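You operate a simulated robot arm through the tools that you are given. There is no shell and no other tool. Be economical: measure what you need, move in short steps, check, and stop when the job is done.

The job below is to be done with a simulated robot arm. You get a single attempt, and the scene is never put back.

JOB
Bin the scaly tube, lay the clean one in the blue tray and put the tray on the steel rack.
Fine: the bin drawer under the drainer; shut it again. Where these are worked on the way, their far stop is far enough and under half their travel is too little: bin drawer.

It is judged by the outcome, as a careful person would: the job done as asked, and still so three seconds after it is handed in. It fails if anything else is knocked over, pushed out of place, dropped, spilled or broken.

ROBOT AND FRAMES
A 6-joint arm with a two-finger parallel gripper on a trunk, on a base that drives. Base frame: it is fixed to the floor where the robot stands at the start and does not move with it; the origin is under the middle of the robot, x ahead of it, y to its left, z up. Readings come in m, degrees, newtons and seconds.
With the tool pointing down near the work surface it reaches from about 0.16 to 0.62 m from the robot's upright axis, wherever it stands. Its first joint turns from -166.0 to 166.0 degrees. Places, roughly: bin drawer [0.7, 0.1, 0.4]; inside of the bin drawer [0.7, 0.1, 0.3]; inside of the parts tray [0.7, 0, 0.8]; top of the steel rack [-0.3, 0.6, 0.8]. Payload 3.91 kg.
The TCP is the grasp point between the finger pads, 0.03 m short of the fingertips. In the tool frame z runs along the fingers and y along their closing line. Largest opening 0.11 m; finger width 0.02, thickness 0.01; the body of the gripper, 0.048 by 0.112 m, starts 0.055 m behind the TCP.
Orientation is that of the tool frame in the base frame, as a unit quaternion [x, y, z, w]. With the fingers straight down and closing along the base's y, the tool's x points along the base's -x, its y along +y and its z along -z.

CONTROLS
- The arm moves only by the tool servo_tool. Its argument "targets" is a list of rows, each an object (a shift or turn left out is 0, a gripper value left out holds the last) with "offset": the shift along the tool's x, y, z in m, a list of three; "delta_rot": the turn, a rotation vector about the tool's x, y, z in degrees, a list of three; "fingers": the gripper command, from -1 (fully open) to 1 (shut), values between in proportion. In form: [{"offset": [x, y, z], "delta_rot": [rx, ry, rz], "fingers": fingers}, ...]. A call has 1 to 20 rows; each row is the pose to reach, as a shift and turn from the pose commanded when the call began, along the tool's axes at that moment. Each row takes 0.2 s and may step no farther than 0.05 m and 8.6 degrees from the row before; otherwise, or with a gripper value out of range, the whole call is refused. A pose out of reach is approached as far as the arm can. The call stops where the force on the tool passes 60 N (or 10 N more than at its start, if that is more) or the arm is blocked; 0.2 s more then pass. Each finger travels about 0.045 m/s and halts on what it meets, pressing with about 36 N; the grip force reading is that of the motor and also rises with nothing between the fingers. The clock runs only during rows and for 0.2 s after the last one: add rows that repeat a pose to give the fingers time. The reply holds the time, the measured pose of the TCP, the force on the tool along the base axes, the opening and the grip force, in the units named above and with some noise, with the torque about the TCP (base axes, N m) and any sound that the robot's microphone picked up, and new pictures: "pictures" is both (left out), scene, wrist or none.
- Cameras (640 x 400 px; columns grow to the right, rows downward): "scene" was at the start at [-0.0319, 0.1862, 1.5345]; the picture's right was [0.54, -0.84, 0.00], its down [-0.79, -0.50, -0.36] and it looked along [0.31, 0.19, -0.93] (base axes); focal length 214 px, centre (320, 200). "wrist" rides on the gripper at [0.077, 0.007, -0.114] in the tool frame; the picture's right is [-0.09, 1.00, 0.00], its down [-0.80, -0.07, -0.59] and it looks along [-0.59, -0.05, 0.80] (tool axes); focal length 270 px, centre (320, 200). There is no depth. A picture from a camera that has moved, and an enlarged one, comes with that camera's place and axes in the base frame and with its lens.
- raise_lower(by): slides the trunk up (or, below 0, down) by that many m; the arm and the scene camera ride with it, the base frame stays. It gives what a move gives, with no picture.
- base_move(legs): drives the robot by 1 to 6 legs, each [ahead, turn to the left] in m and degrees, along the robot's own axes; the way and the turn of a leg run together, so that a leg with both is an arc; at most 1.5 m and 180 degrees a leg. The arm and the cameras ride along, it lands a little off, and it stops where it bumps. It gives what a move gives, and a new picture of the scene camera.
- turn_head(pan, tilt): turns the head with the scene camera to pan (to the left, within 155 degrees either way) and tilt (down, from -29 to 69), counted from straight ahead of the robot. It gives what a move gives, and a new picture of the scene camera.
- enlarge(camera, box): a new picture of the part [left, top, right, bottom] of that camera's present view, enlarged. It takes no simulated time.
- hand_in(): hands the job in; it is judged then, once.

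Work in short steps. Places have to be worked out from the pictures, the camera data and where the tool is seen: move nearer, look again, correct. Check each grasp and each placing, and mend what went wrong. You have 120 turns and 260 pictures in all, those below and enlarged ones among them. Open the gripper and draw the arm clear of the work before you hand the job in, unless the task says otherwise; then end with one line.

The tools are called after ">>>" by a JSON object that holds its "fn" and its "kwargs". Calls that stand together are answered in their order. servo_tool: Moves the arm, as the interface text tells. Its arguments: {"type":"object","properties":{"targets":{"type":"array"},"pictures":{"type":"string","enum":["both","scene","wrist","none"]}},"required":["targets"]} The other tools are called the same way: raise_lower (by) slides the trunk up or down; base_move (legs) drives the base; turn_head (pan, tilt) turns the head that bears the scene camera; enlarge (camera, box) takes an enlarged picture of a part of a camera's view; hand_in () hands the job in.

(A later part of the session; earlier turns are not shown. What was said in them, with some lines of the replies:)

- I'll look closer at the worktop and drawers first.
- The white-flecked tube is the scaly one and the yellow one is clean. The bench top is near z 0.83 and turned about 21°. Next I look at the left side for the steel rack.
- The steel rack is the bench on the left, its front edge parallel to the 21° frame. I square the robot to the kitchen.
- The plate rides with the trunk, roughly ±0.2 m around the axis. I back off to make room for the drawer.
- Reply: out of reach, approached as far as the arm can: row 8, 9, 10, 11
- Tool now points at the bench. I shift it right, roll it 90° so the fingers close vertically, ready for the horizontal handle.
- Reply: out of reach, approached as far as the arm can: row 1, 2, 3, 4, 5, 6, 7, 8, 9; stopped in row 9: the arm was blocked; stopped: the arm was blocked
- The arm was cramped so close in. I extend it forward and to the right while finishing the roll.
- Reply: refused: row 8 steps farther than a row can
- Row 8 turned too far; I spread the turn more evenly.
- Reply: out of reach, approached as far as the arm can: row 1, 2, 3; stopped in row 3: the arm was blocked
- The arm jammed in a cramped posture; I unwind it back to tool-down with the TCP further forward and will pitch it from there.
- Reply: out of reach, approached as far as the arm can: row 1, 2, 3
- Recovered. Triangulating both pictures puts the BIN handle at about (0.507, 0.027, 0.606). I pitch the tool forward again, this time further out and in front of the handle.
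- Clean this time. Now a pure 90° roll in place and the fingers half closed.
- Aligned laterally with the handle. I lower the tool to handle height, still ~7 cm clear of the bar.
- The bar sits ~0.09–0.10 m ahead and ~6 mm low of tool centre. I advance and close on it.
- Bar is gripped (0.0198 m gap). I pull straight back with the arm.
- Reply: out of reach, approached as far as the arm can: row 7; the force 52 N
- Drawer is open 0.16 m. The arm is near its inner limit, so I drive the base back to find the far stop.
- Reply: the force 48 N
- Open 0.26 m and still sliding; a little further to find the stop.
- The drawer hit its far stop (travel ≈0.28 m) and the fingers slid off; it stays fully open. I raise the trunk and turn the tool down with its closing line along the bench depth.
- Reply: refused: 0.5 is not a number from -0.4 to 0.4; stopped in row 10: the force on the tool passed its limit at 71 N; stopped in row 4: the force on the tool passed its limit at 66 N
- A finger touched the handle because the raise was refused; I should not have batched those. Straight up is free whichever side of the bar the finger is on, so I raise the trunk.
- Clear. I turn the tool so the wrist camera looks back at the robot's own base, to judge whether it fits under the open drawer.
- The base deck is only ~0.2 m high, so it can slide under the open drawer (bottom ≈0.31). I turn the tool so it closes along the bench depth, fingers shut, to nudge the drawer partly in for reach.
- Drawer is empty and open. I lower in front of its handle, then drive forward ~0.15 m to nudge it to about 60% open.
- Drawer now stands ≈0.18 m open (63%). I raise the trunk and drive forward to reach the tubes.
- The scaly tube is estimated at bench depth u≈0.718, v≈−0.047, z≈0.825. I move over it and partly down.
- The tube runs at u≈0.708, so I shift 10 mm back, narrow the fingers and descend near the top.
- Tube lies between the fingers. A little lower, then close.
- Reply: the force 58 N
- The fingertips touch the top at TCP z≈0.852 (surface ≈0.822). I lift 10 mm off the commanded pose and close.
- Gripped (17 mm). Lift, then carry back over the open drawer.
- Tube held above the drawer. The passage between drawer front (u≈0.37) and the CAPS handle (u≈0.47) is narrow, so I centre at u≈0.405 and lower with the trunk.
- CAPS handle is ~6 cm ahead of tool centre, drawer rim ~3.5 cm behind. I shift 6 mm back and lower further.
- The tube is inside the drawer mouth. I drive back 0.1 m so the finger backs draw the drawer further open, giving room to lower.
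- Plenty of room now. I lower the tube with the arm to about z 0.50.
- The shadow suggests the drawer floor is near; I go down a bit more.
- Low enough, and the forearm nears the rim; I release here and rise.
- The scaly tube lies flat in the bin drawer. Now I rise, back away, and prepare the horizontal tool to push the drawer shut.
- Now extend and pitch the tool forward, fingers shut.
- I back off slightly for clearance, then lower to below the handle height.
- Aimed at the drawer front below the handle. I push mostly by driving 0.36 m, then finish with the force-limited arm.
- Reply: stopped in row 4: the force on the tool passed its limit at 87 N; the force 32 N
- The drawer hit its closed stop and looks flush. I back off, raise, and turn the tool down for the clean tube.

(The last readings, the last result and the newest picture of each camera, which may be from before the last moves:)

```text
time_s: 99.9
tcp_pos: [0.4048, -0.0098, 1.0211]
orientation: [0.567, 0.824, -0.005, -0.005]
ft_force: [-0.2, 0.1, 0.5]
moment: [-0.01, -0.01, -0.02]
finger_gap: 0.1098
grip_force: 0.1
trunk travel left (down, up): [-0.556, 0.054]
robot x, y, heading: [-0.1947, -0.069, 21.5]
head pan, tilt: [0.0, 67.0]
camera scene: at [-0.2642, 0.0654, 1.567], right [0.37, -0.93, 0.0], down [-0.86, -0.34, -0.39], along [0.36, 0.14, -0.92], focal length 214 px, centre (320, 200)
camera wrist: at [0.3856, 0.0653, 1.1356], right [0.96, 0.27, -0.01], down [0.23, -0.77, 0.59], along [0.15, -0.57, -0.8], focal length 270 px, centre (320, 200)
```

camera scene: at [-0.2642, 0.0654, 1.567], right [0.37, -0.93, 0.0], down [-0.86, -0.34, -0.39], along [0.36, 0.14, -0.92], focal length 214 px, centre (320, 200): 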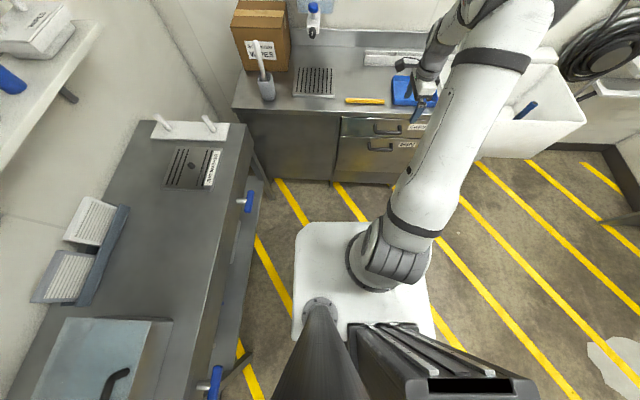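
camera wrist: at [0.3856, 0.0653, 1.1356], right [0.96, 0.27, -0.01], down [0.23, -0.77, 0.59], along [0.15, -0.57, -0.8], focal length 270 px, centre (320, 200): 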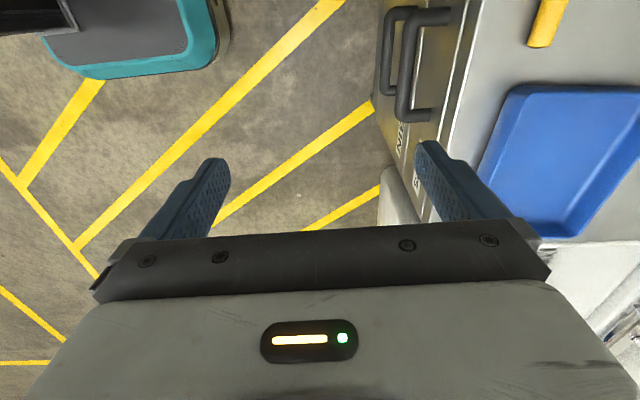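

Drawers are shut flush. I drive forward 0.35 m so tube and tray are both in easy reach.

>>> {"fn": "base_move", "kwargs": {"legs": [[0.35, 0]]}}

>>> {"fn": "servo_tool", "kwargs": {"targets": [{"offset": [0.04, -0.04, 0]}, {"offset": [0.08, -0.08, 0]}, {"offset": [0.11, -0.12, 0]}, {"offset": [0.11, -0.12, 0]}]}}

```text
time_s: 102.2
tcp_pos: [0.7329, 0.1201, 1.0211]
orientation: [0.567, 0.824, -0.003, -0.005]
ft_force: [-0.7, -0.2, 0.2]
moment: [-0.01, 0.03, 0.01]
finger_gap: 0.1099
grip_force: 0.0
trunk travel left (down, up): [-0.556, 0.054]
robot x, y, heading: [0.1364, 0.0641, 21.7]
head pan, tilt: [0.0, 67.0]
camera scene: at [0.0637, 0.1956, 1.567], right [0.37, -0.93, 0.0], down [-0.86, -0.34, -0.39], along [0.36, 0.14, -0.92], focal length 214 px, centre (320, 200)
```

scene: 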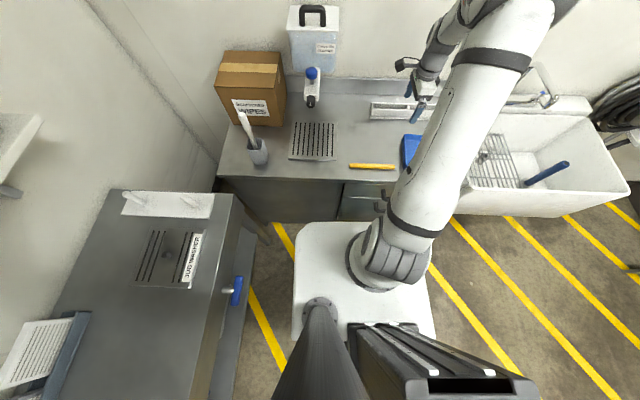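

```text
refused: row 1 steps farther than a row can; nothing moved
```

Step was too long; I split it, aiming for the yellow tube's centre (u 0.59, v −0.045), and go part way down.

>>> {"fn": "servo_tool", "kwargs": {"targets": [{"offset": [0.025, -0.035, 0]}, {"offset": [0.05, -0.07, 0]}, {"offset": [0.075, -0.105, 0]}, {"offset": [0.105, -0.1375, 0.01]}, {"offset": [0.105, -0.1375, 0.05]}, {"offset": [0.105, -0.1375, 0.09]}]}}

```text
time_s: 103.6
tcp_pos: [0.5686, 0.1694, 0.9365]
orientation: [0.567, 0.824, -0.003, -0.004]
ft_force: [0.5, 0.1, -0.9]
moment: [0.0, -0.01, 0.01]
finger_gap: 0.1102
grip_force: 0.1
trunk travel left (down, up): [-0.556, 0.054]
robot x, y, heading: [0.1316, 0.0659, 21.5]
head pan, tilt: [0.0, 67.0]
camera scene: at [0.0636, 0.1954, 1.5671], right [0.37, -0.93, 0.0], down [-0.86, -0.34, -0.39], along [0.36, 0.14, -0.92], focal length 214 px, centre (320, 200)
camera wrist: at [0.5494, 0.2446, 1.0515], right [0.96, 0.27, -0.01], down [0.23, -0.77, 0.59], along [0.15, -0.57, -0.81], focal length 270 px, centre (320, 200)
```

scene: 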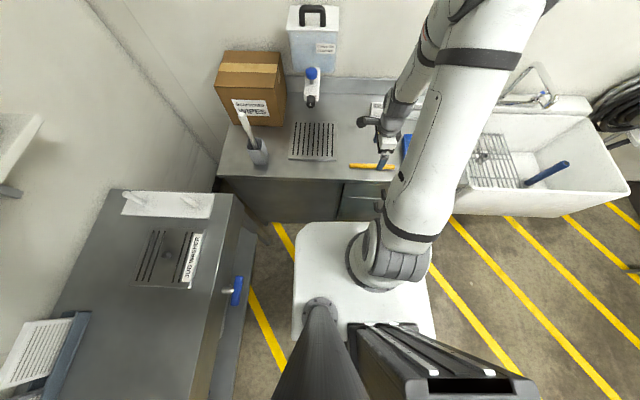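
wrist: 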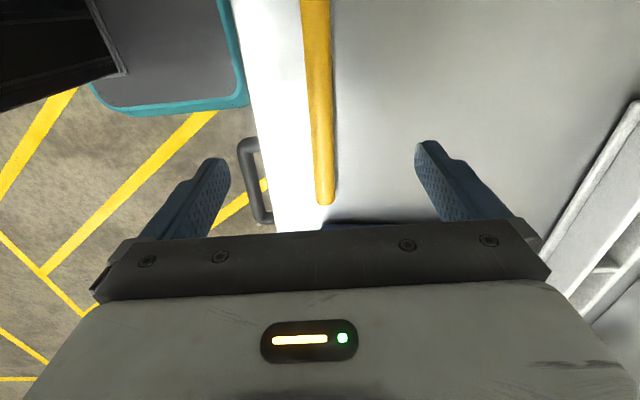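

Centred on the yellow tube; descend to just above the surface and close.

>>> {"fn": "servo_tool", "kwargs": {"targets": [{"offset": [0, 0.003, 0.03], "fingers": -0.1}, {"offset": [0, 0.003, 0.06]}, {"offset": [0, 0.003, 0.081]}, {"offset": [0, 0.003, 0.081], "fingers": 1}, {"offset": [0, 0.003, 0.081], "fingers": 1}, {"offset": [0, 0.003, 0.081], "fingers": 1}, {"offset": [0, 0.003, 0.081], "fingers": 1}, {"offset": [0, 0.003, 0.081], "fingers": 1}], "pictures": "wrist"}}

```text
time_s: 105.4
tcp_pos: [0.5714, 0.1674, 0.8562]
orientation: [0.567, 0.824, -0.003, -0.004]
ft_force: [0.0, -1.1, -0.7]
moment: [-0.01, 0.02, 0.03]
finger_gap: 0.0173
grip_force: 35.6
trunk travel left (down, up): [-0.556, 0.054]
robot x, y, heading: [0.1351, 0.0608, 21.8]
head pan, tilt: [0.0, 67.0]
camera wrist: at [0.551, 0.2436, 0.9702], right [0.96, 0.27, -0.01], down [0.23, -0.77, 0.59], along [0.15, -0.57, -0.81], focal length 270 px, centre (320, 200)
```

wrist: 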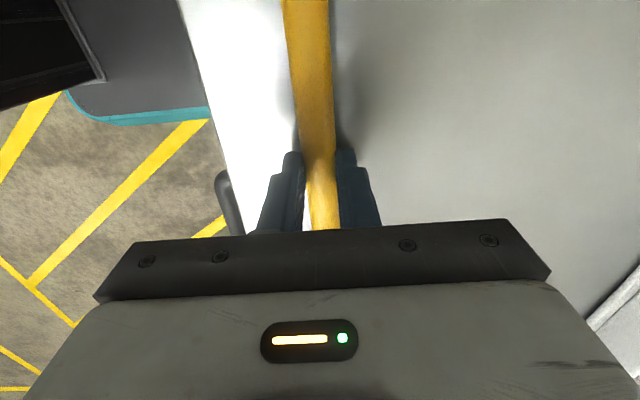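

Clean tube gripped. Lift and move above the tray (centre about u 0.64, v −0.267).

>>> {"fn": "servo_tool", "kwargs": {"targets": [{"offset": [0, 0, -0.04]}, {"offset": [0, 0, -0.08]}, {"offset": [0, 0, -0.12]}, {"offset": [-0.04, 0.012, -0.12]}, {"offset": [-0.08, 0.024, -0.12]}, {"offset": [-0.12, 0.036, -0.12]}, {"offset": [-0.16, 0.048, -0.12]}, {"offset": [-0.2, 0.06, -0.12]}, {"offset": [-0.219, 0.06, -0.12]}, {"offset": [-0.219, 0.06, -0.12]}]}}

```text
time_s: 107.6
tcp_pos: [0.7044, -0.0132, 0.9708]
orientation: [0.567, 0.824, -0.003, -0.005]
ft_force: [0.0, 0.0, -0.3]
moment: [0.0, 0.02, 0.02]
finger_gap: 0.0172
grip_force: 35.7
trunk travel left (down, up): [-0.556, 0.054]
robot x, y, heading: [0.1335, 0.062, 21.3]
head pan, tilt: [0.0, 67.0]
camera scene: at [0.0629, 0.1954, 1.567], right [0.37, -0.93, 0.0], down [-0.86, -0.34, -0.39], along [0.36, 0.14, -0.92], focal length 214 px, centre (320, 200)
camera wrist: at [0.6845, 0.0613, 1.0859], right [0.96, 0.27, -0.01], down [0.23, -0.77, 0.59], along [0.15, -0.57, -0.81], focal length 270 px, centre (320, 200)
```

scene: 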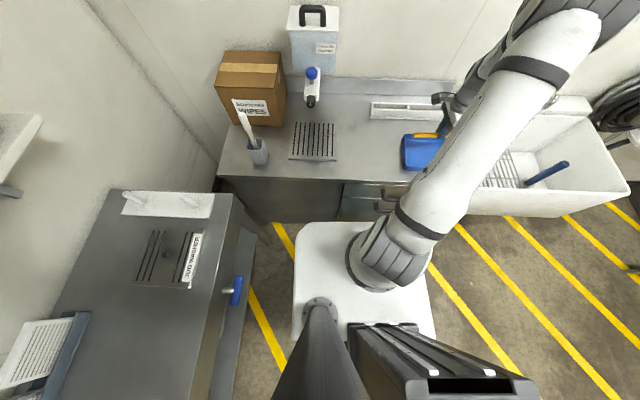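
wrist: 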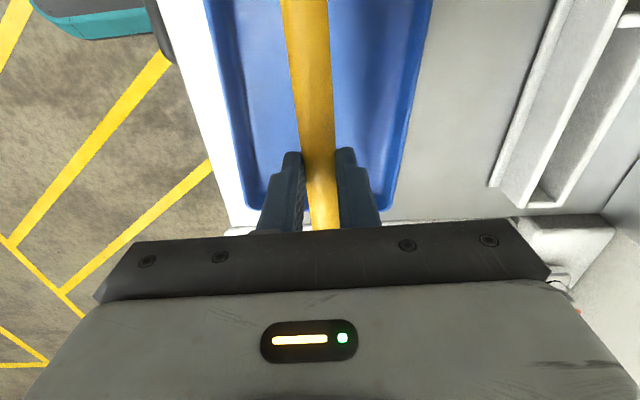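

The tube is roughly centred over the tray. I lower closer and check both ends.

>>> {"fn": "servo_tool", "kwargs": {"targets": [{"offset": [0, 0, 0.03]}, {"offset": [0, 0, 0.06]}], "pictures": "wrist"}}

>>> {"fn": "enlarge", "kwargs": {"camera": "scene", "box": [370, 90, 490, 190]}}

```text
time_s: 108.2
tcp_pos: [0.7023, -0.0134, 0.9095]
orientation: [0.568, 0.823, -0.004, -0.005]
ft_force: [0.3, -0.9, -0.9]
moment: [-0.01, 0.04, 0.01]
finger_gap: 0.0175
grip_force: 35.6
trunk travel left (down, up): [-0.556, 0.054]
robot x, y, heading: [0.138, 0.0576, 21.9]
head pan, tilt: [0.0, 67.0]
camera wrist: at [0.6827, 0.0609, 1.0244], right [0.96, 0.27, -0.01], down [0.23, -0.77, 0.59], along [0.15, -0.57, -0.81], focal length 270 px, centre (320, 200)
```

wrist: 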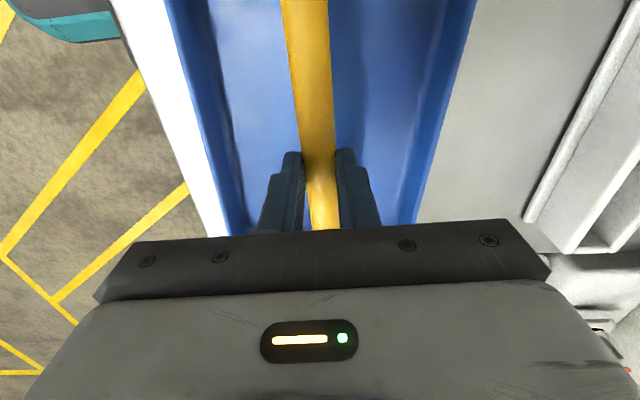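

```text
4.00 times, centred on (430, 140) of scene
camera zoom: at [0.0635, 0.1952, 1.5671], right [0.37, -0.93, 0.0], down [-0.86, -0.34, -0.39], along [0.36, 0.14, -0.92], focal length 858 px, centre (-120, 440)
```

zoom: 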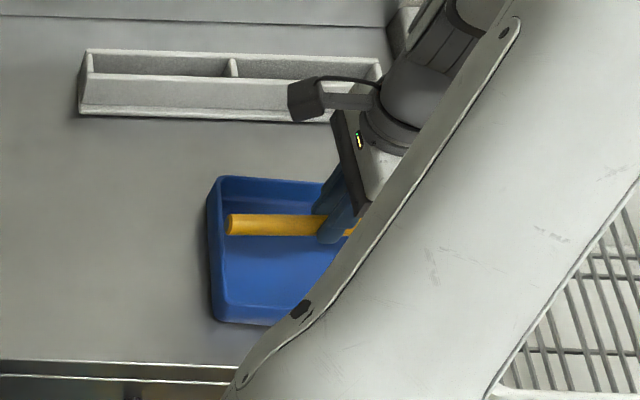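

The tube is only slightly shorter than the tray floor, so I turn it ~20° for a relaxed diagonal lay and lower it to the floor.

>>> {"fn": "servo_tool", "kwargs": {"targets": [{"offset": [-0.003, 0.002, 0], "delta_rot": [0, 0, 7]}, {"offset": [-0.006, 0.004, 0], "delta_rot": [0, 0, 14]}, {"offset": [-0.006, 0.004, 0], "delta_rot": [0, 0, 20]}, {"offset": [-0.006, 0.004, 0.015], "delta_rot": [0, 0, 20]}, {"offset": [-0.006, 0.004, 0.028], "delta_rot": [0, 0, 20]}, {"offset": [-0.006, 0.004, 0.036], "delta_rot": [0, 0, 20]}, {"offset": [-0.006, 0.004, 0.042], "delta_rot": [0, 0, 20]}], "pictures": "wrist"}}

>>> {"fn": "enlarge", "kwargs": {"camera": "scene", "box": [370, 90, 490, 190]}}

```text
time_s: 109.8
tcp_pos: [0.7083, -0.0169, 0.8717]
orientation: [0.701, 0.713, -0.001, -0.001]
ft_force: [0.9, -2.0, 32.5]
moment: [-0.05, 0.07, -0.26]
finger_gap: 0.0175
grip_force: 35.8
trunk travel left (down, up): [-0.556, 0.054]
robot x, y, heading: [0.1367, 0.0596, 21.6]
head pan, tilt: [0.0, 67.0]
camera wrist: at [0.714, 0.0609, 0.9863], right [1.0, -0.07, 0.0], down [-0.06, -0.8, 0.6], along [-0.05, -0.59, -0.8], focal length 270 px, centre (320, 200)
```

wrist: 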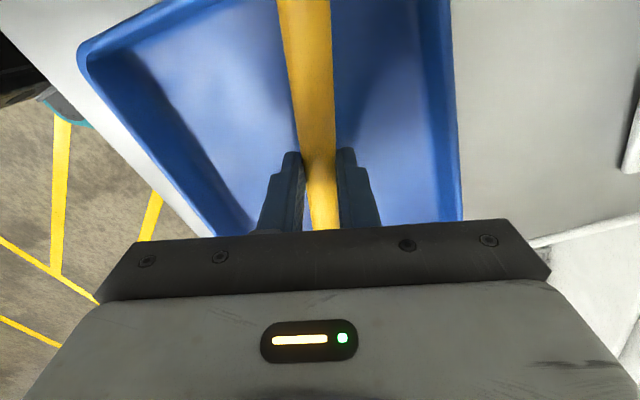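

```text
4.00 times, centred on (430, 140) of scene
camera zoom: at [0.0598, 0.1955, 1.5675], right [0.37, -0.93, 0.0], down [-0.86, -0.34, -0.39], along [0.37, 0.14, -0.92], focal length 858 px, centre (-120, 440)
```

zoom: 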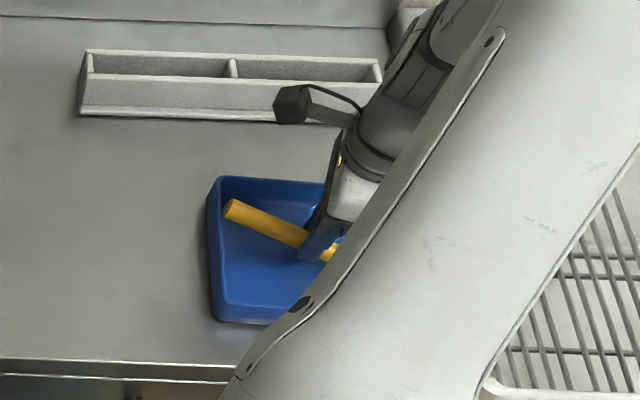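

Evenly balanced contact (small moments), so the tube rests on the tray floor. I ease off, release and rise.

>>> {"fn": "servo_tool", "kwargs": {"targets": [{"offset": [0, 0, -0.005]}, {"offset": [0, 0, -0.005], "fingers": 0.2}, {"offset": [0, 0, -0.005], "fingers": 0.2}, {"offset": [0, 0, -0.03]}, {"offset": [0, 0, -0.07]}, {"offset": [0, 0, -0.11]}, {"offset": [0.03, -0.03, -0.13]}, {"offset": [0.06, -0.06, -0.13]}]}}

```text
time_s: 111.6
tcp_pos: [0.6479, 0.0427, 1.0027]
orientation: [0.702, 0.713, -0.004, -0.004]
ft_force: [-0.5, 0.5, 0.0]
moment: [-0.03, 0.0, -0.03]
finger_gap: 0.0441
grip_force: 0.0
trunk travel left (down, up): [-0.556, 0.054]
robot x, y, heading: [0.1356, 0.0615, 21.5]
head pan, tilt: [0.0, 67.0]
camera scene: at [0.0623, 0.196, 1.5669], right [0.37, -0.93, 0.0], down [-0.86, -0.34, -0.39], along [0.36, 0.14, -0.92], focal length 214 px, centre (320, 200)
camera wrist: at [0.6553, 0.12, 1.1175], right [1.0, -0.07, -0.01], down [-0.05, -0.8, 0.6], along [-0.05, -0.59, -0.8], focal length 270 px, centre (320, 200)
```

scene: 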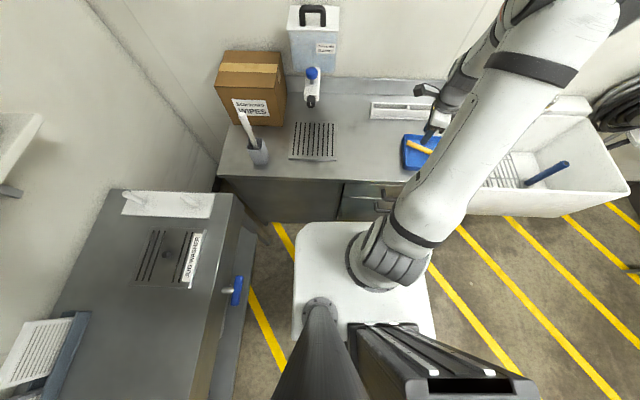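
wrist: 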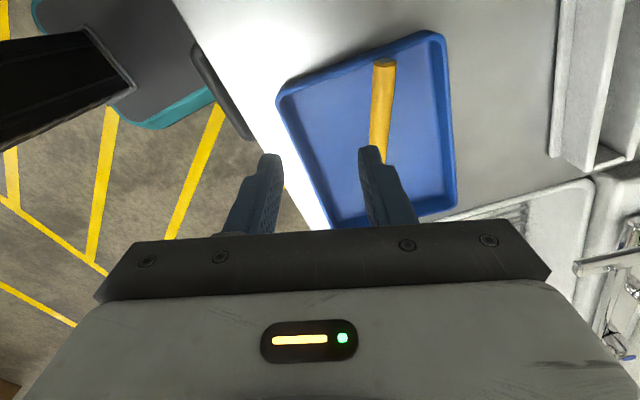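

The tube lies well inside the tray. The tray sits at ~15.5° in base frame; I align to its near wall's middle (about (0.630, −0.037)) and look.

>>> {"fn": "servo_tool", "kwargs": {"targets": [{"offset": [-0.03, -0.006, 0], "delta_rot": [0, 0, -7.5], "fingers": -0.1}, {"offset": [-0.06, -0.012, 0], "delta_rot": [0, 0, -15]}, {"offset": [-0.08, -0.018, 0.03], "delta_rot": [0, 0, -15]}, {"offset": [-0.08, -0.018, 0.06], "delta_rot": [0, 0, -15]}, {"offset": [-0.08, -0.018, 0.06], "delta_rot": [0, 0, -15]}]}}

```text
time_s: 112.8
tcp_pos: [0.6282, -0.0356, 0.9384]
orientation: [0.602, 0.798, -0.004, -0.005]
ft_force: [0.4, 0.9, 0.6]
moment: [0.01, -0.02, 0.02]
finger_gap: 0.0603
grip_force: 0.0
trunk travel left (down, up): [-0.556, 0.054]
robot x, y, heading: [0.1337, 0.0625, 21.5]
head pan, tilt: [0.0, 67.0]
camera scene: at [0.0627, 0.1954, 1.567], right [0.37, -0.93, 0.0], down [-0.86, -0.34, -0.39], along [0.36, 0.14, -0.92], focal length 214 px, centre (320, 200)
camera wrist: at [0.6168, 0.0412, 1.0544], right [0.98, 0.19, -0.01], down [0.16, -0.79, 0.59], along [0.1, -0.58, -0.8], focal length 270 px, centre (320, 200)
```

scene: 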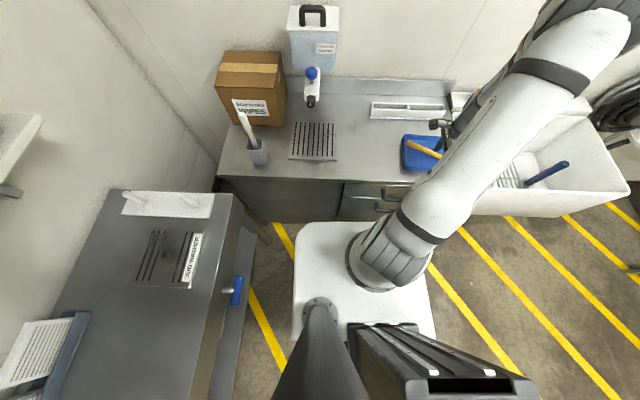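
wrist: 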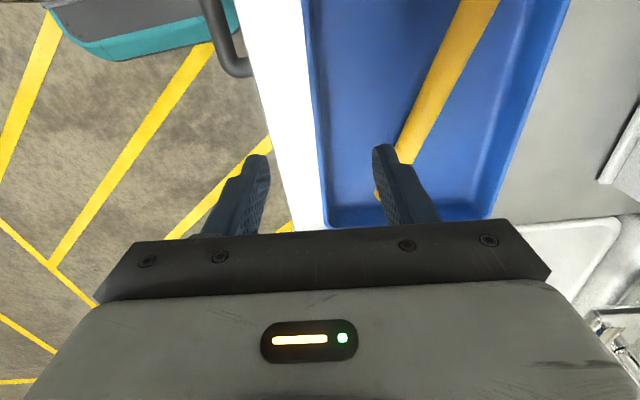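

The near wall passes midway between the fingers. I descend to TCP z≈0.875 and look.

>>> {"fn": "servo_tool", "kwargs": {"targets": [{"offset": [0, 0.001, 0.03]}, {"offset": [0, 0.001, 0.063]}], "pictures": "wrist"}}

>>> {"fn": "enlarge", "kwargs": {"camera": "wrist", "box": [200, 80, 440, 240]}}

```text
time_s: 113.4
tcp_pos: [0.6305, -0.0384, 0.8776]
orientation: [0.602, 0.798, -0.004, -0.004]
ft_force: [-0.1, 0.1, 0.0]
moment: [-0.03, 0.03, -0.01]
finger_gap: 0.0605
grip_force: 0.0
trunk travel left (down, up): [-0.556, 0.054]
robot x, y, heading: [0.1371, 0.0623, 21.3]
head pan, tilt: [0.0, 67.0]
camera wrist: at [0.6175, 0.038, 0.9917], right [0.98, 0.19, -0.01], down [0.16, -0.79, 0.59], along [0.1, -0.58, -0.81], focal length 270 px, centre (320, 200)
```

wrist: 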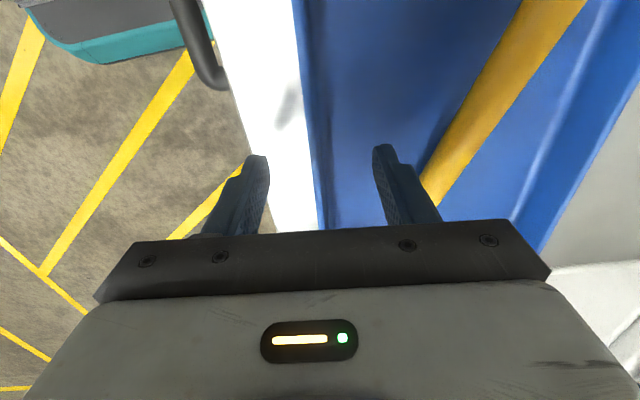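

```text
2.50 times, centred on (320, 160) of wrist
camera zoom: at [0.6175, 0.038, 0.9917], right [0.98, 0.19, -0.01], down [0.16, -0.79, 0.59], along [0.1, -0.58, -0.81], focal length 676 px, centre (320, 300)
```

zoom: 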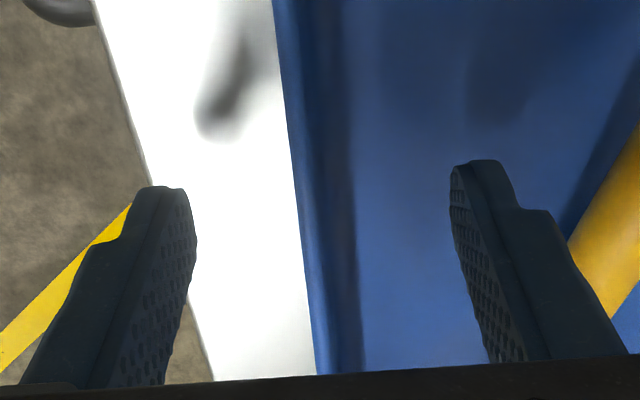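

Nothing touching yet. I lower ~10 mm more and close on the wall.

>>> {"fn": "servo_tool", "kwargs": {"targets": [{"offset": [0, 0.0, 0.006]}, {"offset": [0, 0.0, 0.011]}, {"offset": [0, 0, 0.011], "fingers": 1}, {"offset": [0, 0, 0.011], "fingers": 1}, {"offset": [0, 0, 0.011], "fingers": 1}, {"offset": [0, 0, 0.011], "fingers": 1}, {"offset": [0, 0, 0.011], "fingers": 1}], "pictures": "wrist"}}

>>> {"fn": "enlarge", "kwargs": {"camera": "wrist", "box": [200, 80, 440, 240]}}

```text
time_s: 115.0
tcp_pos: [0.6305, -0.0382, 0.8665]
orientation: [0.603, 0.798, -0.004, -0.004]
ft_force: [-1.0, -0.5, 1.6]
moment: [0.17, -0.22, -0.05]
finger_gap: 0.0045
grip_force: 35.8
trunk travel left (down, up): [-0.556, 0.054]
robot x, y, heading: [0.1372, 0.0619, 21.8]
head pan, tilt: [0.0, 67.0]
camera wrist: at [0.6184, 0.0378, 0.981], right [0.98, 0.19, -0.01], down [0.16, -0.79, 0.59], along [0.1, -0.58, -0.8], focal length 270 px, centre (320, 200)
```

wrist: 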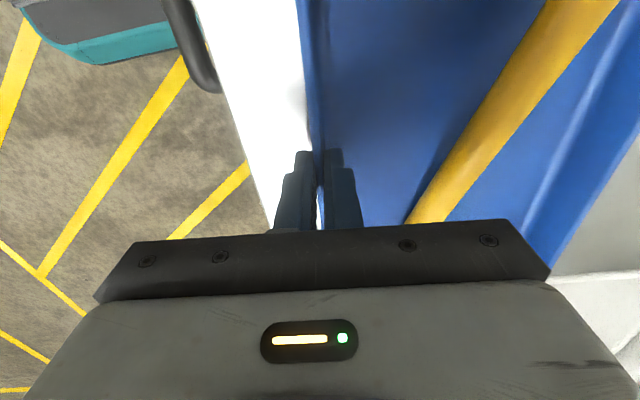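

```text
2.50 times, centred on (320, 160) of wrist
camera zoom: at [0.6184, 0.0378, 0.981], right [0.98, 0.19, -0.01], down [0.16, -0.79, 0.59], along [0.1, -0.58, -0.8], focal length 676 px, centre (320, 300)
```

zoom: 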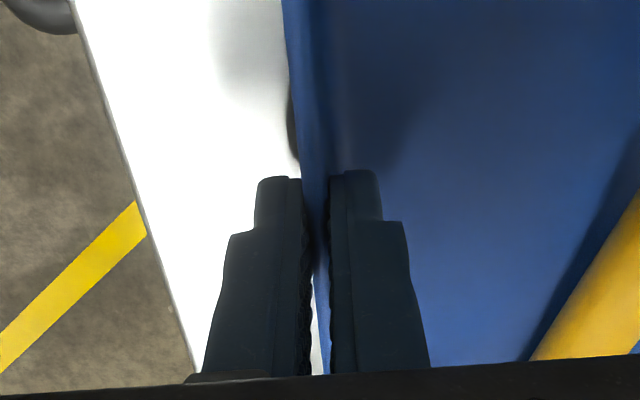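

The tray wall (4.5 mm) is gripped. A small test lift.

>>> {"fn": "servo_tool", "kwargs": {"targets": [{"offset": [0, 0.0, -0.01]}, {"offset": [0, 0.0, -0.025]}, {"offset": [0, 0, -0.04]}, {"offset": [0, 0, -0.04]}]}}

>>> {"fn": "enlarge", "kwargs": {"camera": "scene", "box": [370, 90, 490, 190]}}

```text
time_s: 116.0
tcp_pos: [0.6307, -0.0378, 0.9053]
orientation: [0.602, 0.798, -0.003, -0.004]
ft_force: [-0.2, 0.9, -2.6]
moment: [-0.03, 0.18, 0.02]
finger_gap: 0.0046
grip_force: 36.3
trunk travel left (down, up): [-0.556, 0.054]
robot x, y, heading: [0.1356, 0.0627, 21.4]
head pan, tilt: [0.0, 67.0]
camera scene: at [0.0632, 0.1953, 1.567], right [0.37, -0.93, 0.0], down [-0.86, -0.34, -0.39], along [0.36, 0.14, -0.92], focal length 214 px, centre (320, 200)
camera wrist: at [0.6184, 0.0368, 1.0205], right [0.98, 0.19, -0.01], down [0.16, -0.79, 0.59], along [0.1, -0.58, -0.81], focal length 270 px, centre (320, 200)
```

scene: 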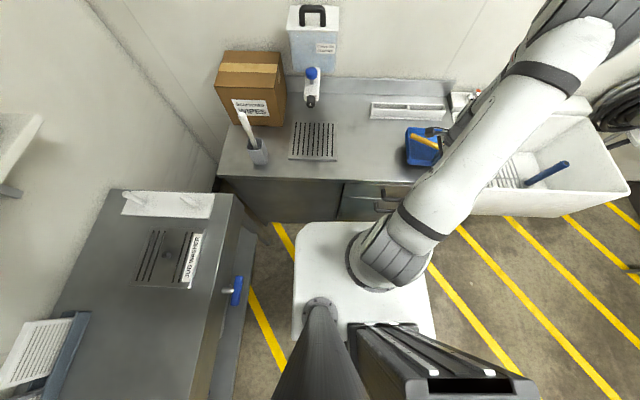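
wrist: 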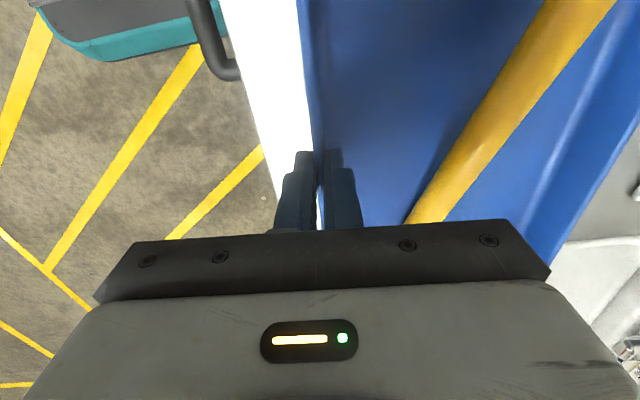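

```text
4.00 times, centred on (430, 140) of scene
camera zoom: at [0.0632, 0.1953, 1.567], right [0.37, -0.93, 0.0], down [-0.86, -0.34, -0.39], along [0.36, 0.14, -0.92], focal length 858 px, centre (-120, 440)
```

zoom: 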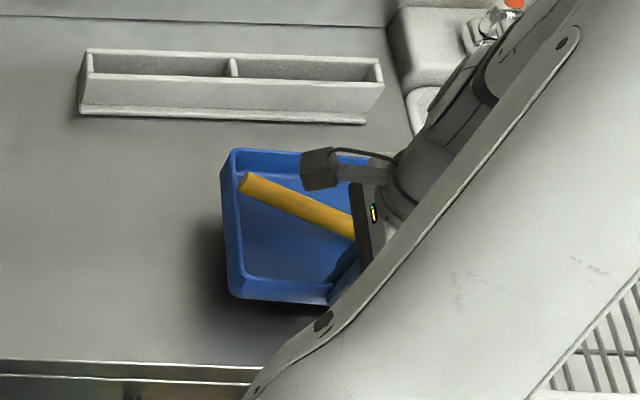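

Tray is up, level and steady (~2.6 N). I lift it higher and then reverse away from the bench.

>>> {"fn": "servo_tool", "kwargs": {"targets": [{"offset": [0, 0.0, -0.03]}, {"offset": [0, 0.0, -0.06]}, {"offset": [0, 0, -0.09]}, {"offset": [0, 0, -0.12]}, {"offset": [0, 0, -0.12]}], "pictures": "none"}}

>>> {"fn": "base_move", "kwargs": {"legs": [[-0.5, 0]]}}

```text
time_s: 117.2
tcp_pos: [0.6328, -0.0357, 1.0237]
orientation: [0.602, 0.798, -0.005, -0.004]
ft_force: [0.4, 0.3, -3.2]
moment: [-0.1, 0.19, 0.01]
finger_gap: 0.0045
grip_force: 36.2
trunk travel left (down, up): [-0.556, 0.054]
robot x, y, heading: [0.1367, 0.0633, 21.6]
head pan, tilt: [0.0, 67.0]
```

```text
time_s: 120.1
tcp_pos: [0.1649, -0.226, 1.0229]
orientation: [0.611, 0.792, -0.004, -0.004]
ft_force: [0.1, 0.4, -3.2]
moment: [-0.02, 0.22, 0.03]
finger_gap: 0.0042
grip_force: 36.0
trunk travel left (down, up): [-0.556, 0.054]
robot x, y, heading: [-0.33, -0.1158, 20.1]
head pan, tilt: [0.0, 67.0]
camera scene: at [-0.4001, 0.0171, 1.567], right [0.35, -0.94, 0.0], down [-0.86, -0.32, -0.39], along [0.37, 0.14, -0.92], focal length 214 px, centre (320, 200)
```

scene: 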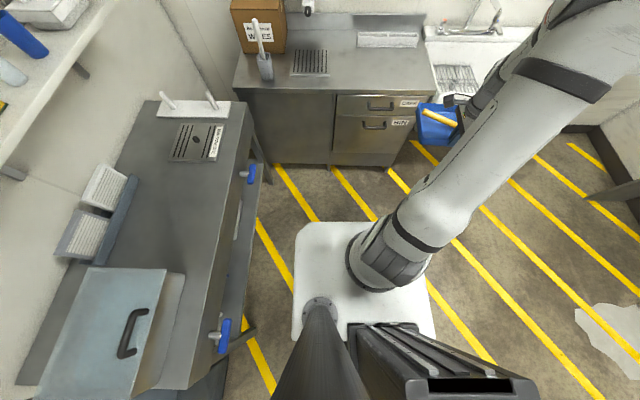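

Tray and tube are steady. I turn left to face the rack.

>>> {"fn": "base_move", "kwargs": {"legs": [[0, 45], [0, 46]]}}

>>> {"fn": "turn_head", "kwargs": {"pan": 0, "tilt": 50}}

```text
time_s: 124.6
tcp_pos: [-0.2211, 0.3785, 1.0225]
orientation: [-0.13, 0.991, -0.005, -0.001]
ft_force: [0.5, 0.6, -3.7]
moment: [-0.2, -0.04, -0.04]
finger_gap: 0.0045
grip_force: 35.8
trunk travel left (down, up): [-0.556, 0.054]
robot x, y, heading: [-0.2915, -0.1052, 109.5]
head pan, tilt: [0.0, 67.0]
camera scene: at [-0.4266, -0.1705, 1.5671], right [0.94, 0.34, 0.0], down [0.31, -0.87, -0.39], along [-0.13, 0.37, -0.92], focal length 214 px, centre (320, 200)
```

scene: 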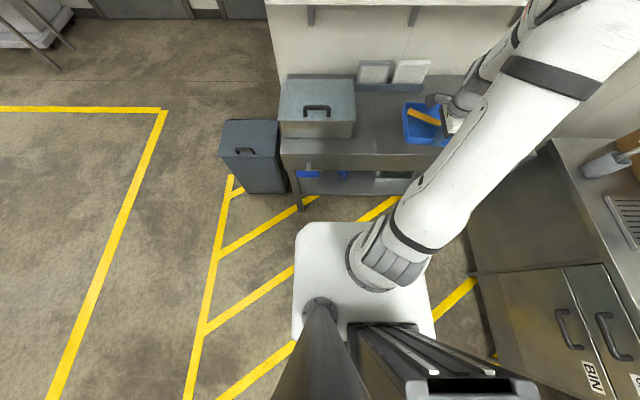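

```text
time_s: 125.4
tcp_pos: [-0.222, 0.3786, 1.0218]
orientation: [-0.13, 0.992, -0.005, 0.0]
ft_force: [0.2, -0.2, -3.4]
moment: [-0.19, -0.1, 0.03]
finger_gap: 0.0043
grip_force: 36.0
trunk travel left (down, up): [-0.556, 0.054]
robot x, y, heading: [-0.2887, -0.1017, 109.7]
head pan, tilt: [0.0, 50.0]
camera scene: at [-0.4335, -0.1528, 1.5872], right [0.94, 0.34, 0.0], down [0.26, -0.72, -0.64], along [-0.22, 0.6, -0.77], focal length 214 px, centre (320, 200)
```

scene: 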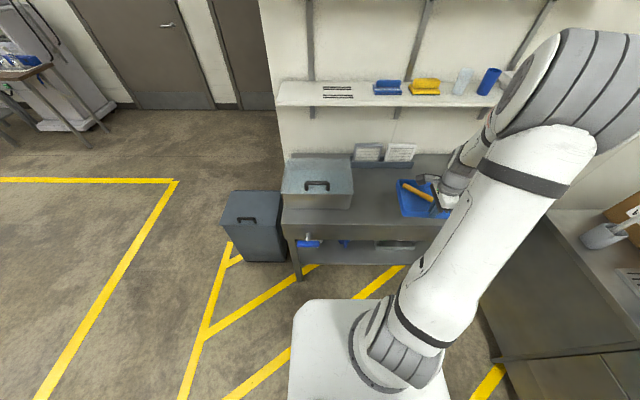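

Facing the rack, with clear surface in front. I drive forward 0.14 m so the tray is fully over the rack top.

>>> {"fn": "base_move", "kwargs": {"legs": [[0.14, 0]]}}

>>> {"fn": "servo_tool", "kwargs": {"targets": [{"offset": [0, 0.0, 0.03]}, {"offset": [0, 0.0, 0.06]}]}}

```text
time_s: 126.8
tcp_pos: [-0.2694, 0.5112, 1.0225]
orientation: [-0.13, 0.992, -0.006, 0.0]
ft_force: [0.0, 0.3, -3.5]
moment: [-0.26, -0.03, 0.0]
finger_gap: 0.0047
grip_force: 36.3
trunk travel left (down, up): [-0.556, 0.054]
robot x, y, heading: [-0.3368, 0.0273, 109.5]
head pan, tilt: [0.0, 50.0]
camera scene: at [-0.4807, -0.0204, 1.5872], right [0.94, 0.34, 0.0], down [0.26, -0.72, -0.64], along [-0.22, 0.6, -0.77], focal length 214 px, centre (320, 200)
```

scene: 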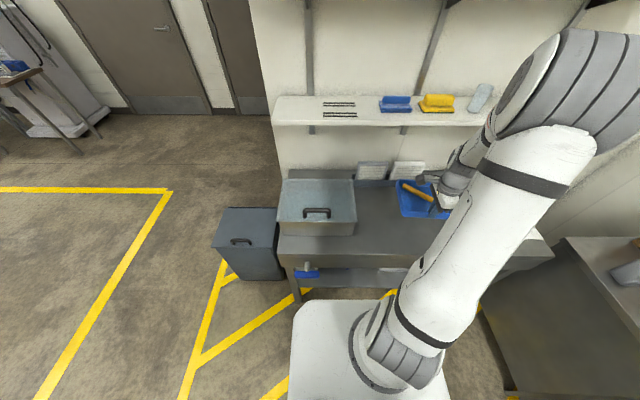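

```text
time_s: 127.4
tcp_pos: [-0.2696, 0.509, 0.9648]
orientation: [-0.13, 0.992, -0.006, -0.001]
ft_force: [0.4, -0.4, -3.0]
moment: [-0.23, -0.02, 0.01]
finger_gap: 0.0045
grip_force: 35.7
trunk travel left (down, up): [-0.556, 0.054]
robot x, y, heading: [-0.3426, 0.0269, 109.7]
head pan, tilt: [0.0, 50.0]
camera scene: at [-0.4802, -0.0213, 1.5873], right [0.94, 0.34, 0.0], down [0.26, -0.72, -0.64], along [-0.22, 0.6, -0.77], focal length 214 px, centre (320, 200)
camera wrist: at [-0.346, 0.4977, 1.0802], right [-0.17, 0.99, -0.01], down [0.79, 0.14, 0.59], along [0.59, 0.09, -0.81], focal length 270 px, centre (320, 200)
```

scene: 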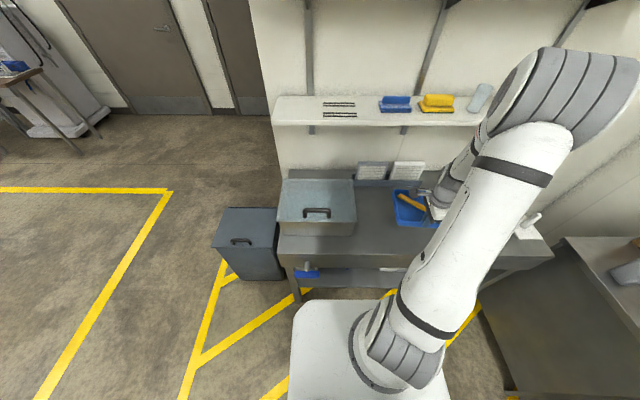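
wrist: 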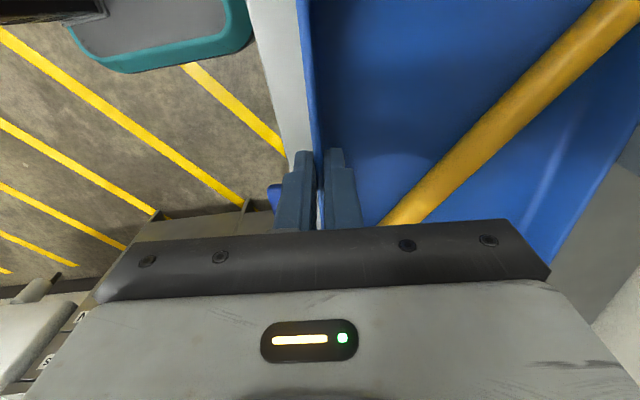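

Tray is over the rack with its near wall ~9 cm inside the front edge. I lower in steps.

>>> {"fn": "servo_tool", "kwargs": {"targets": [{"offset": [0, 0.0, 0.03]}, {"offset": [0, 0.0, 0.055]}, {"offset": [0, 0.0, 0.075]}, {"offset": [0, 0.0, 0.085]}]}}

>>> {"fn": "enlarge", "kwargs": {"camera": "scene", "box": [340, 140, 500, 260]}}

```text
time_s: 128.4
tcp_pos: [-0.2715, 0.5084, 0.8787]
orientation: [-0.13, 0.992, -0.005, -0.001]
ft_force: [-0.4, 0.2, -3.6]
moment: [-0.22, -0.03, 0.02]
finger_gap: 0.0046
grip_force: 35.6
trunk travel left (down, up): [-0.556, 0.054]
robot x, y, heading: [-0.3395, 0.028, 109.6]
head pan, tilt: [0.0, 50.0]
camera scene: at [-0.4803, -0.0215, 1.5873], right [0.94, 0.34, 0.0], down [0.26, -0.72, -0.64], along [-0.22, 0.6, -0.77], focal length 214 px, centre (320, 200)
camera wrist: at [-0.3465, 0.4959, 0.9935], right [-0.17, 0.99, -0.01], down [0.79, 0.14, 0.59], along [0.59, 0.09, -0.8], focal length 270 px, centre (320, 200)
```

scene: 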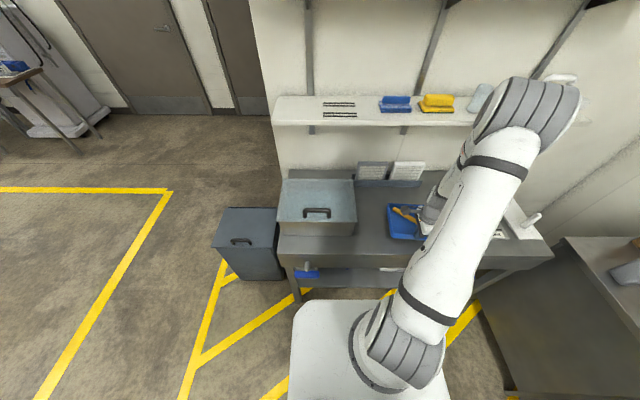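
wrist: 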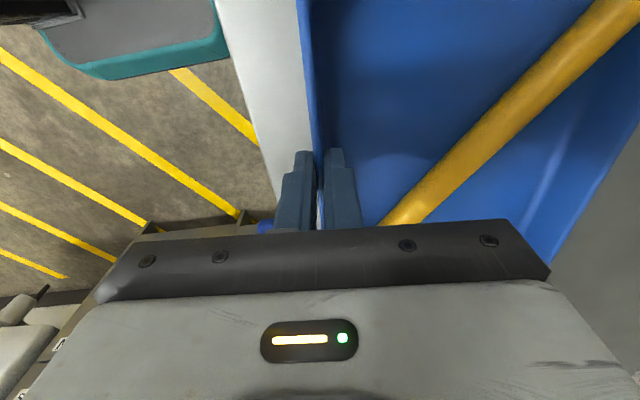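

```text
3.33 times, centred on (420, 200) of scene
camera zoom: at [-0.4803, -0.0215, 1.5873], right [0.94, 0.34, 0.0], down [0.26, -0.72, -0.64], along [-0.22, 0.6, -0.77], focal length 715 px, centre (-13, 200)
```

zoom: 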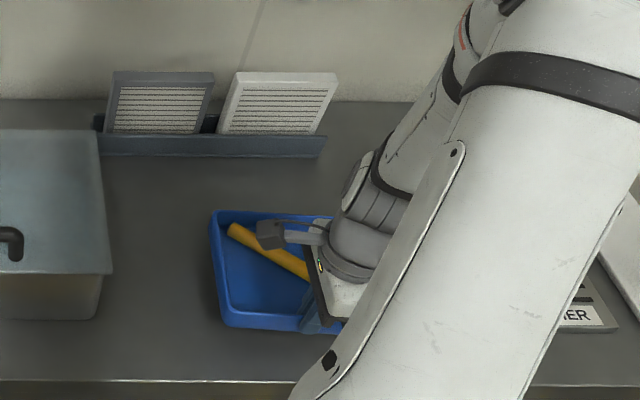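

Near the surface, clear of the grate and the holders. Lower slowly until contact.

>>> {"fn": "servo_tool", "kwargs": {"targets": [{"offset": [0, 0.0, 0.006]}, {"offset": [0, 0.0, 0.012]}, {"offset": [0, 0.0, 0.018]}, {"offset": [0, 0.0, 0.022]}], "pictures": "none"}}

```text
time_s: 129.4
tcp_pos: [-0.2703, 0.509, 0.8554]
orientation: [-0.13, 0.992, -0.006, 0.0]
ft_force: [0.0, 0.1, -2.7]
moment: [-0.2, -0.06, 0.01]
finger_gap: 0.0045
grip_force: 36.1
trunk travel left (down, up): [-0.556, 0.054]
robot x, y, heading: [-0.3382, 0.0278, 110.0]
head pan, tilt: [0.0, 50.0]
```

No contact yet; continue down in small steps.

>>> {"fn": "servo_tool", "kwargs": {"targets": [{"offset": [0, 0.0, 0.005]}, {"offset": [0, 0.0, 0.01]}, {"offset": [0, 0.0, 0.014]}], "pictures": "none"}}

```text
time_s: 130.2
tcp_pos: [-0.2693, 0.5092, 0.8465]
orientation: [-0.129, 0.992, -0.002, 0.0]
ft_force: [-1.1, 1.7, 33.5]
moment: [0.34, 0.1, 0.22]
finger_gap: 0.0048
grip_force: 36.6
trunk travel left (down, up): [-0.556, 0.054]
robot x, y, heading: [-0.3384, 0.0293, 109.8]
head pan, tilt: [0.0, 50.0]
```

Contact: the tray rests on the rack (top ≈0.80). I ease off the pressure, open the fingers and lift clear.

>>> {"fn": "servo_tool", "kwargs": {"targets": [{"offset": [0, 0, -0.004]}, {"offset": [0, 0, -0.004], "fingers": 0.3}, {"offset": [0, 0, -0.004], "fingers": 0.3}, {"offset": [0, 0, -0.004], "fingers": 0.3}, {"offset": [0, 0, -0.03]}, {"offset": [0, 0, -0.07]}, {"offset": [0, 0, -0.11]}, {"offset": [0, -0.04, -0.14]}]}}

>>> {"fn": "enlarge", "kwargs": {"camera": "scene", "box": [340, 140, 500, 260]}}

```text
time_s: 132.0
tcp_pos: [-0.2596, 0.4698, 0.9841]
orientation: [-0.13, 0.992, -0.006, -0.001]
ft_force: [-0.1, -0.5, -0.1]
moment: [0.0, -0.03, 0.02]
finger_gap: 0.0386
grip_force: 0.1
trunk travel left (down, up): [-0.556, 0.054]
robot x, y, heading: [-0.3369, 0.0291, 110.0]
head pan, tilt: [0.0, 50.0]
camera scene: at [-0.4803, -0.0238, 1.5871], right [0.94, 0.34, 0.0], down [0.26, -0.72, -0.64], along [-0.22, 0.61, -0.77], focal length 214 px, centre (320, 200)
camera wrist: at [-0.3358, 0.4571, 1.0986], right [-0.17, 0.99, -0.01], down [0.79, 0.14, 0.59], along [0.59, 0.09, -0.8], focal length 270 px, centre (320, 200)
```

scene: 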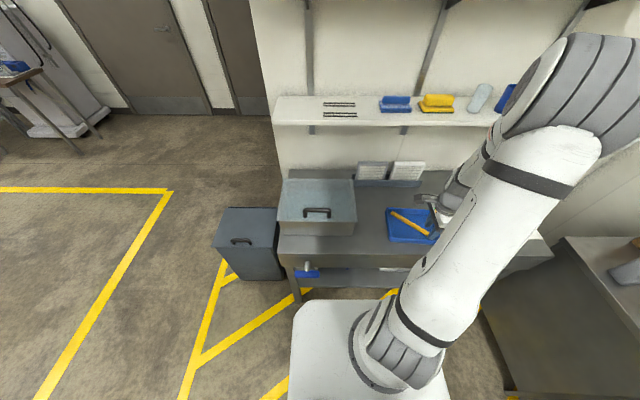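
wrist: 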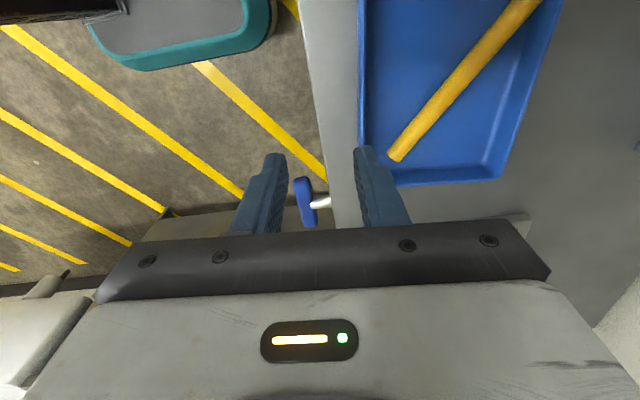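

```text
3.33 times, centred on (420, 200) of scene
camera zoom: at [-0.4803, -0.0238, 1.5871], right [0.94, 0.34, 0.0], down [0.26, -0.72, -0.64], along [-0.22, 0.61, -0.77], focal length 715 px, centre (-13, 200)
```

zoom: 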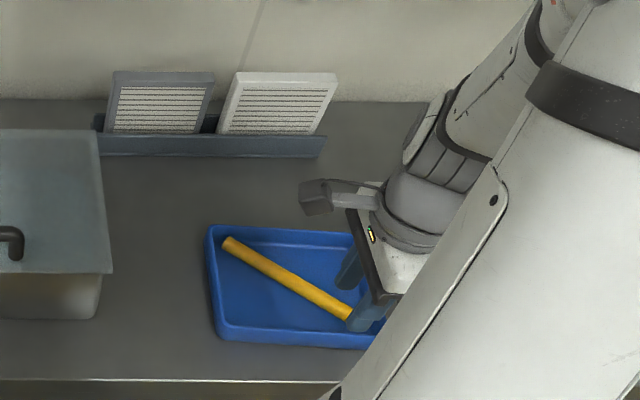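

The tray sits flat on the rack with the clean tube inside. I back clear, open up, and check the bin drawer is shut.

>>> {"fn": "base_move", "kwargs": {"legs": [[-0.25, 0]]}}

>>> {"fn": "servo_tool", "kwargs": {"targets": [{"fingers": -1}, {"fingers": -1}, {"fingers": -1}, {"fingers": -1}], "pictures": "none"}}

>>> {"fn": "turn_head", "kwargs": {"pan": -70, "tilt": 45}}

>>> {"fn": "turn_head", "kwargs": {"pan": -15, "tilt": 45}}

```text
time_s: 133.8
tcp_pos: [-0.1787, 0.2405, 0.9833]
orientation: [-0.131, 0.991, -0.005, 0.0]
ft_force: [0.2, -0.1, -0.3]
moment: [-0.03, -0.01, -0.03]
finger_gap: 0.0383
grip_force: 0.2
trunk travel left (down, up): [-0.556, 0.054]
robot x, y, heading: [-0.2561, -0.1998, 109.7]
head pan, tilt: [0.0, 50.0]
camera scene: at [-0.3979, -0.2527, 1.5872], right [0.94, 0.34, 0.0], down [0.26, -0.72, -0.64], along [-0.22, 0.61, -0.77], focal length 214 px, centre (320, 200)
```

scene: 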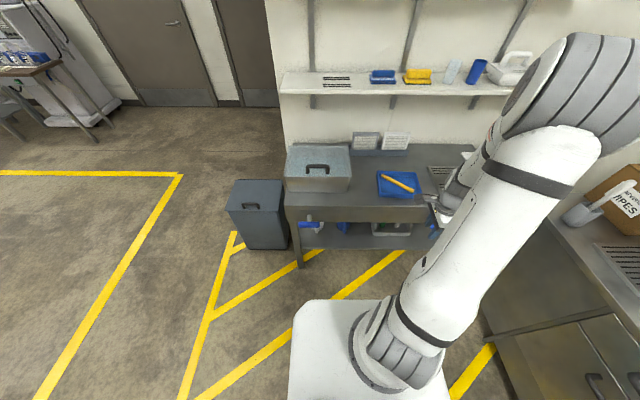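

```text
time_s: 134.8
tcp_pos: [-0.179, 0.2415, 0.9832]
orientation: [-0.13, 0.992, -0.005, 0.0]
ft_force: [0.4, -0.2, 0.3]
moment: [-0.04, 0.01, 0.06]
finger_gap: 0.11
grip_force: 0.1
trunk travel left (down, up): [-0.556, 0.054]
robot x, y, heading: [-0.2554, -0.1999, 109.6]
head pan, tilt: [0.0, 50.0]
```

```text
time_s: 136.2
tcp_pos: [-0.1786, 0.2416, 0.984]
orientation: [-0.129, 0.992, -0.006, 0.0]
ft_force: [-0.2, 0.1, -0.9]
moment: [0.0, -0.01, 0.0]
finger_gap: 0.1099
grip_force: 0.2
trunk travel left (down, up): [-0.556, 0.054]
robot x, y, heading: [-0.259, -0.2009, 109.7]
head pan, tilt: [-70.0, 45.0]
camera scene: at [-0.3097, -0.2721, 1.5941], right [0.64, -0.77, 0.0], down [-0.54, -0.45, -0.71], along [0.54, 0.45, -0.71], focal length 214 px, centre (320, 200)
```

scene: 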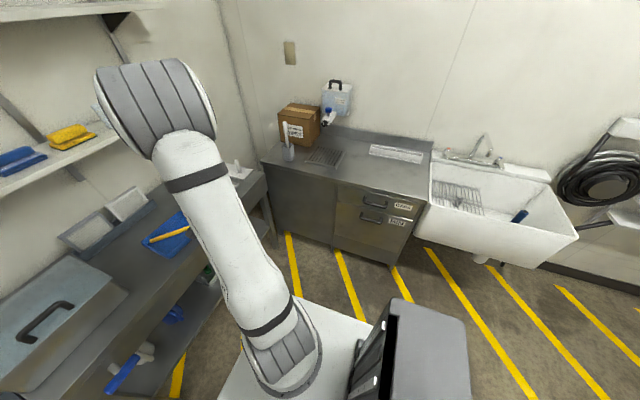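

```text
time_s: 137.4
tcp_pos: [-0.178, 0.2419, 0.9829]
orientation: [-0.13, 0.991, -0.005, 0.0]
ft_force: [-0.1, 0.3, -0.6]
moment: [0.01, 0.02, -0.02]
finger_gap: 0.1101
grip_force: 0.1
trunk travel left (down, up): [-0.556, 0.054]
robot x, y, heading: [-0.2575, -0.2045, 109.8]
head pan, tilt: [-15.0, 45.0]
camera scene: at [-0.3788, -0.2431, 1.5941], right [1.0, 0.08, 0.0], down [0.06, -0.7, -0.71], along [-0.06, 0.7, -0.71], focal length 214 px, centre (320, 200)
```

scene: 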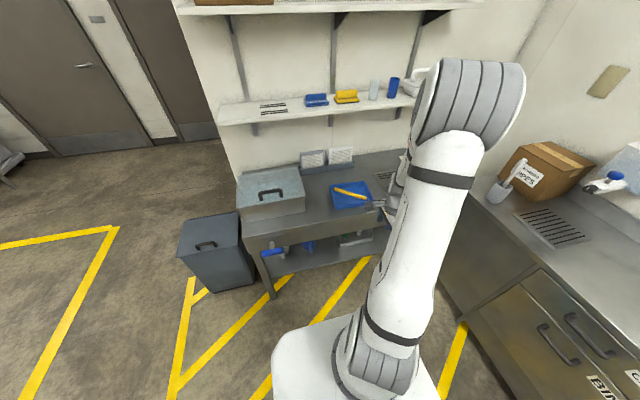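

The drawer is shut flush. The tray with the clean tube is on the rack, nothing else has moved, and the arm is clear with the gripper open, so I hand in.

>>> {"fn": "hand_in", "kwargs": {}}

```text
The job is handed in.
```

The scaly tube is in the bin drawer, which is shut again, and the clean tube is lying in the blue tray on the steel rack.
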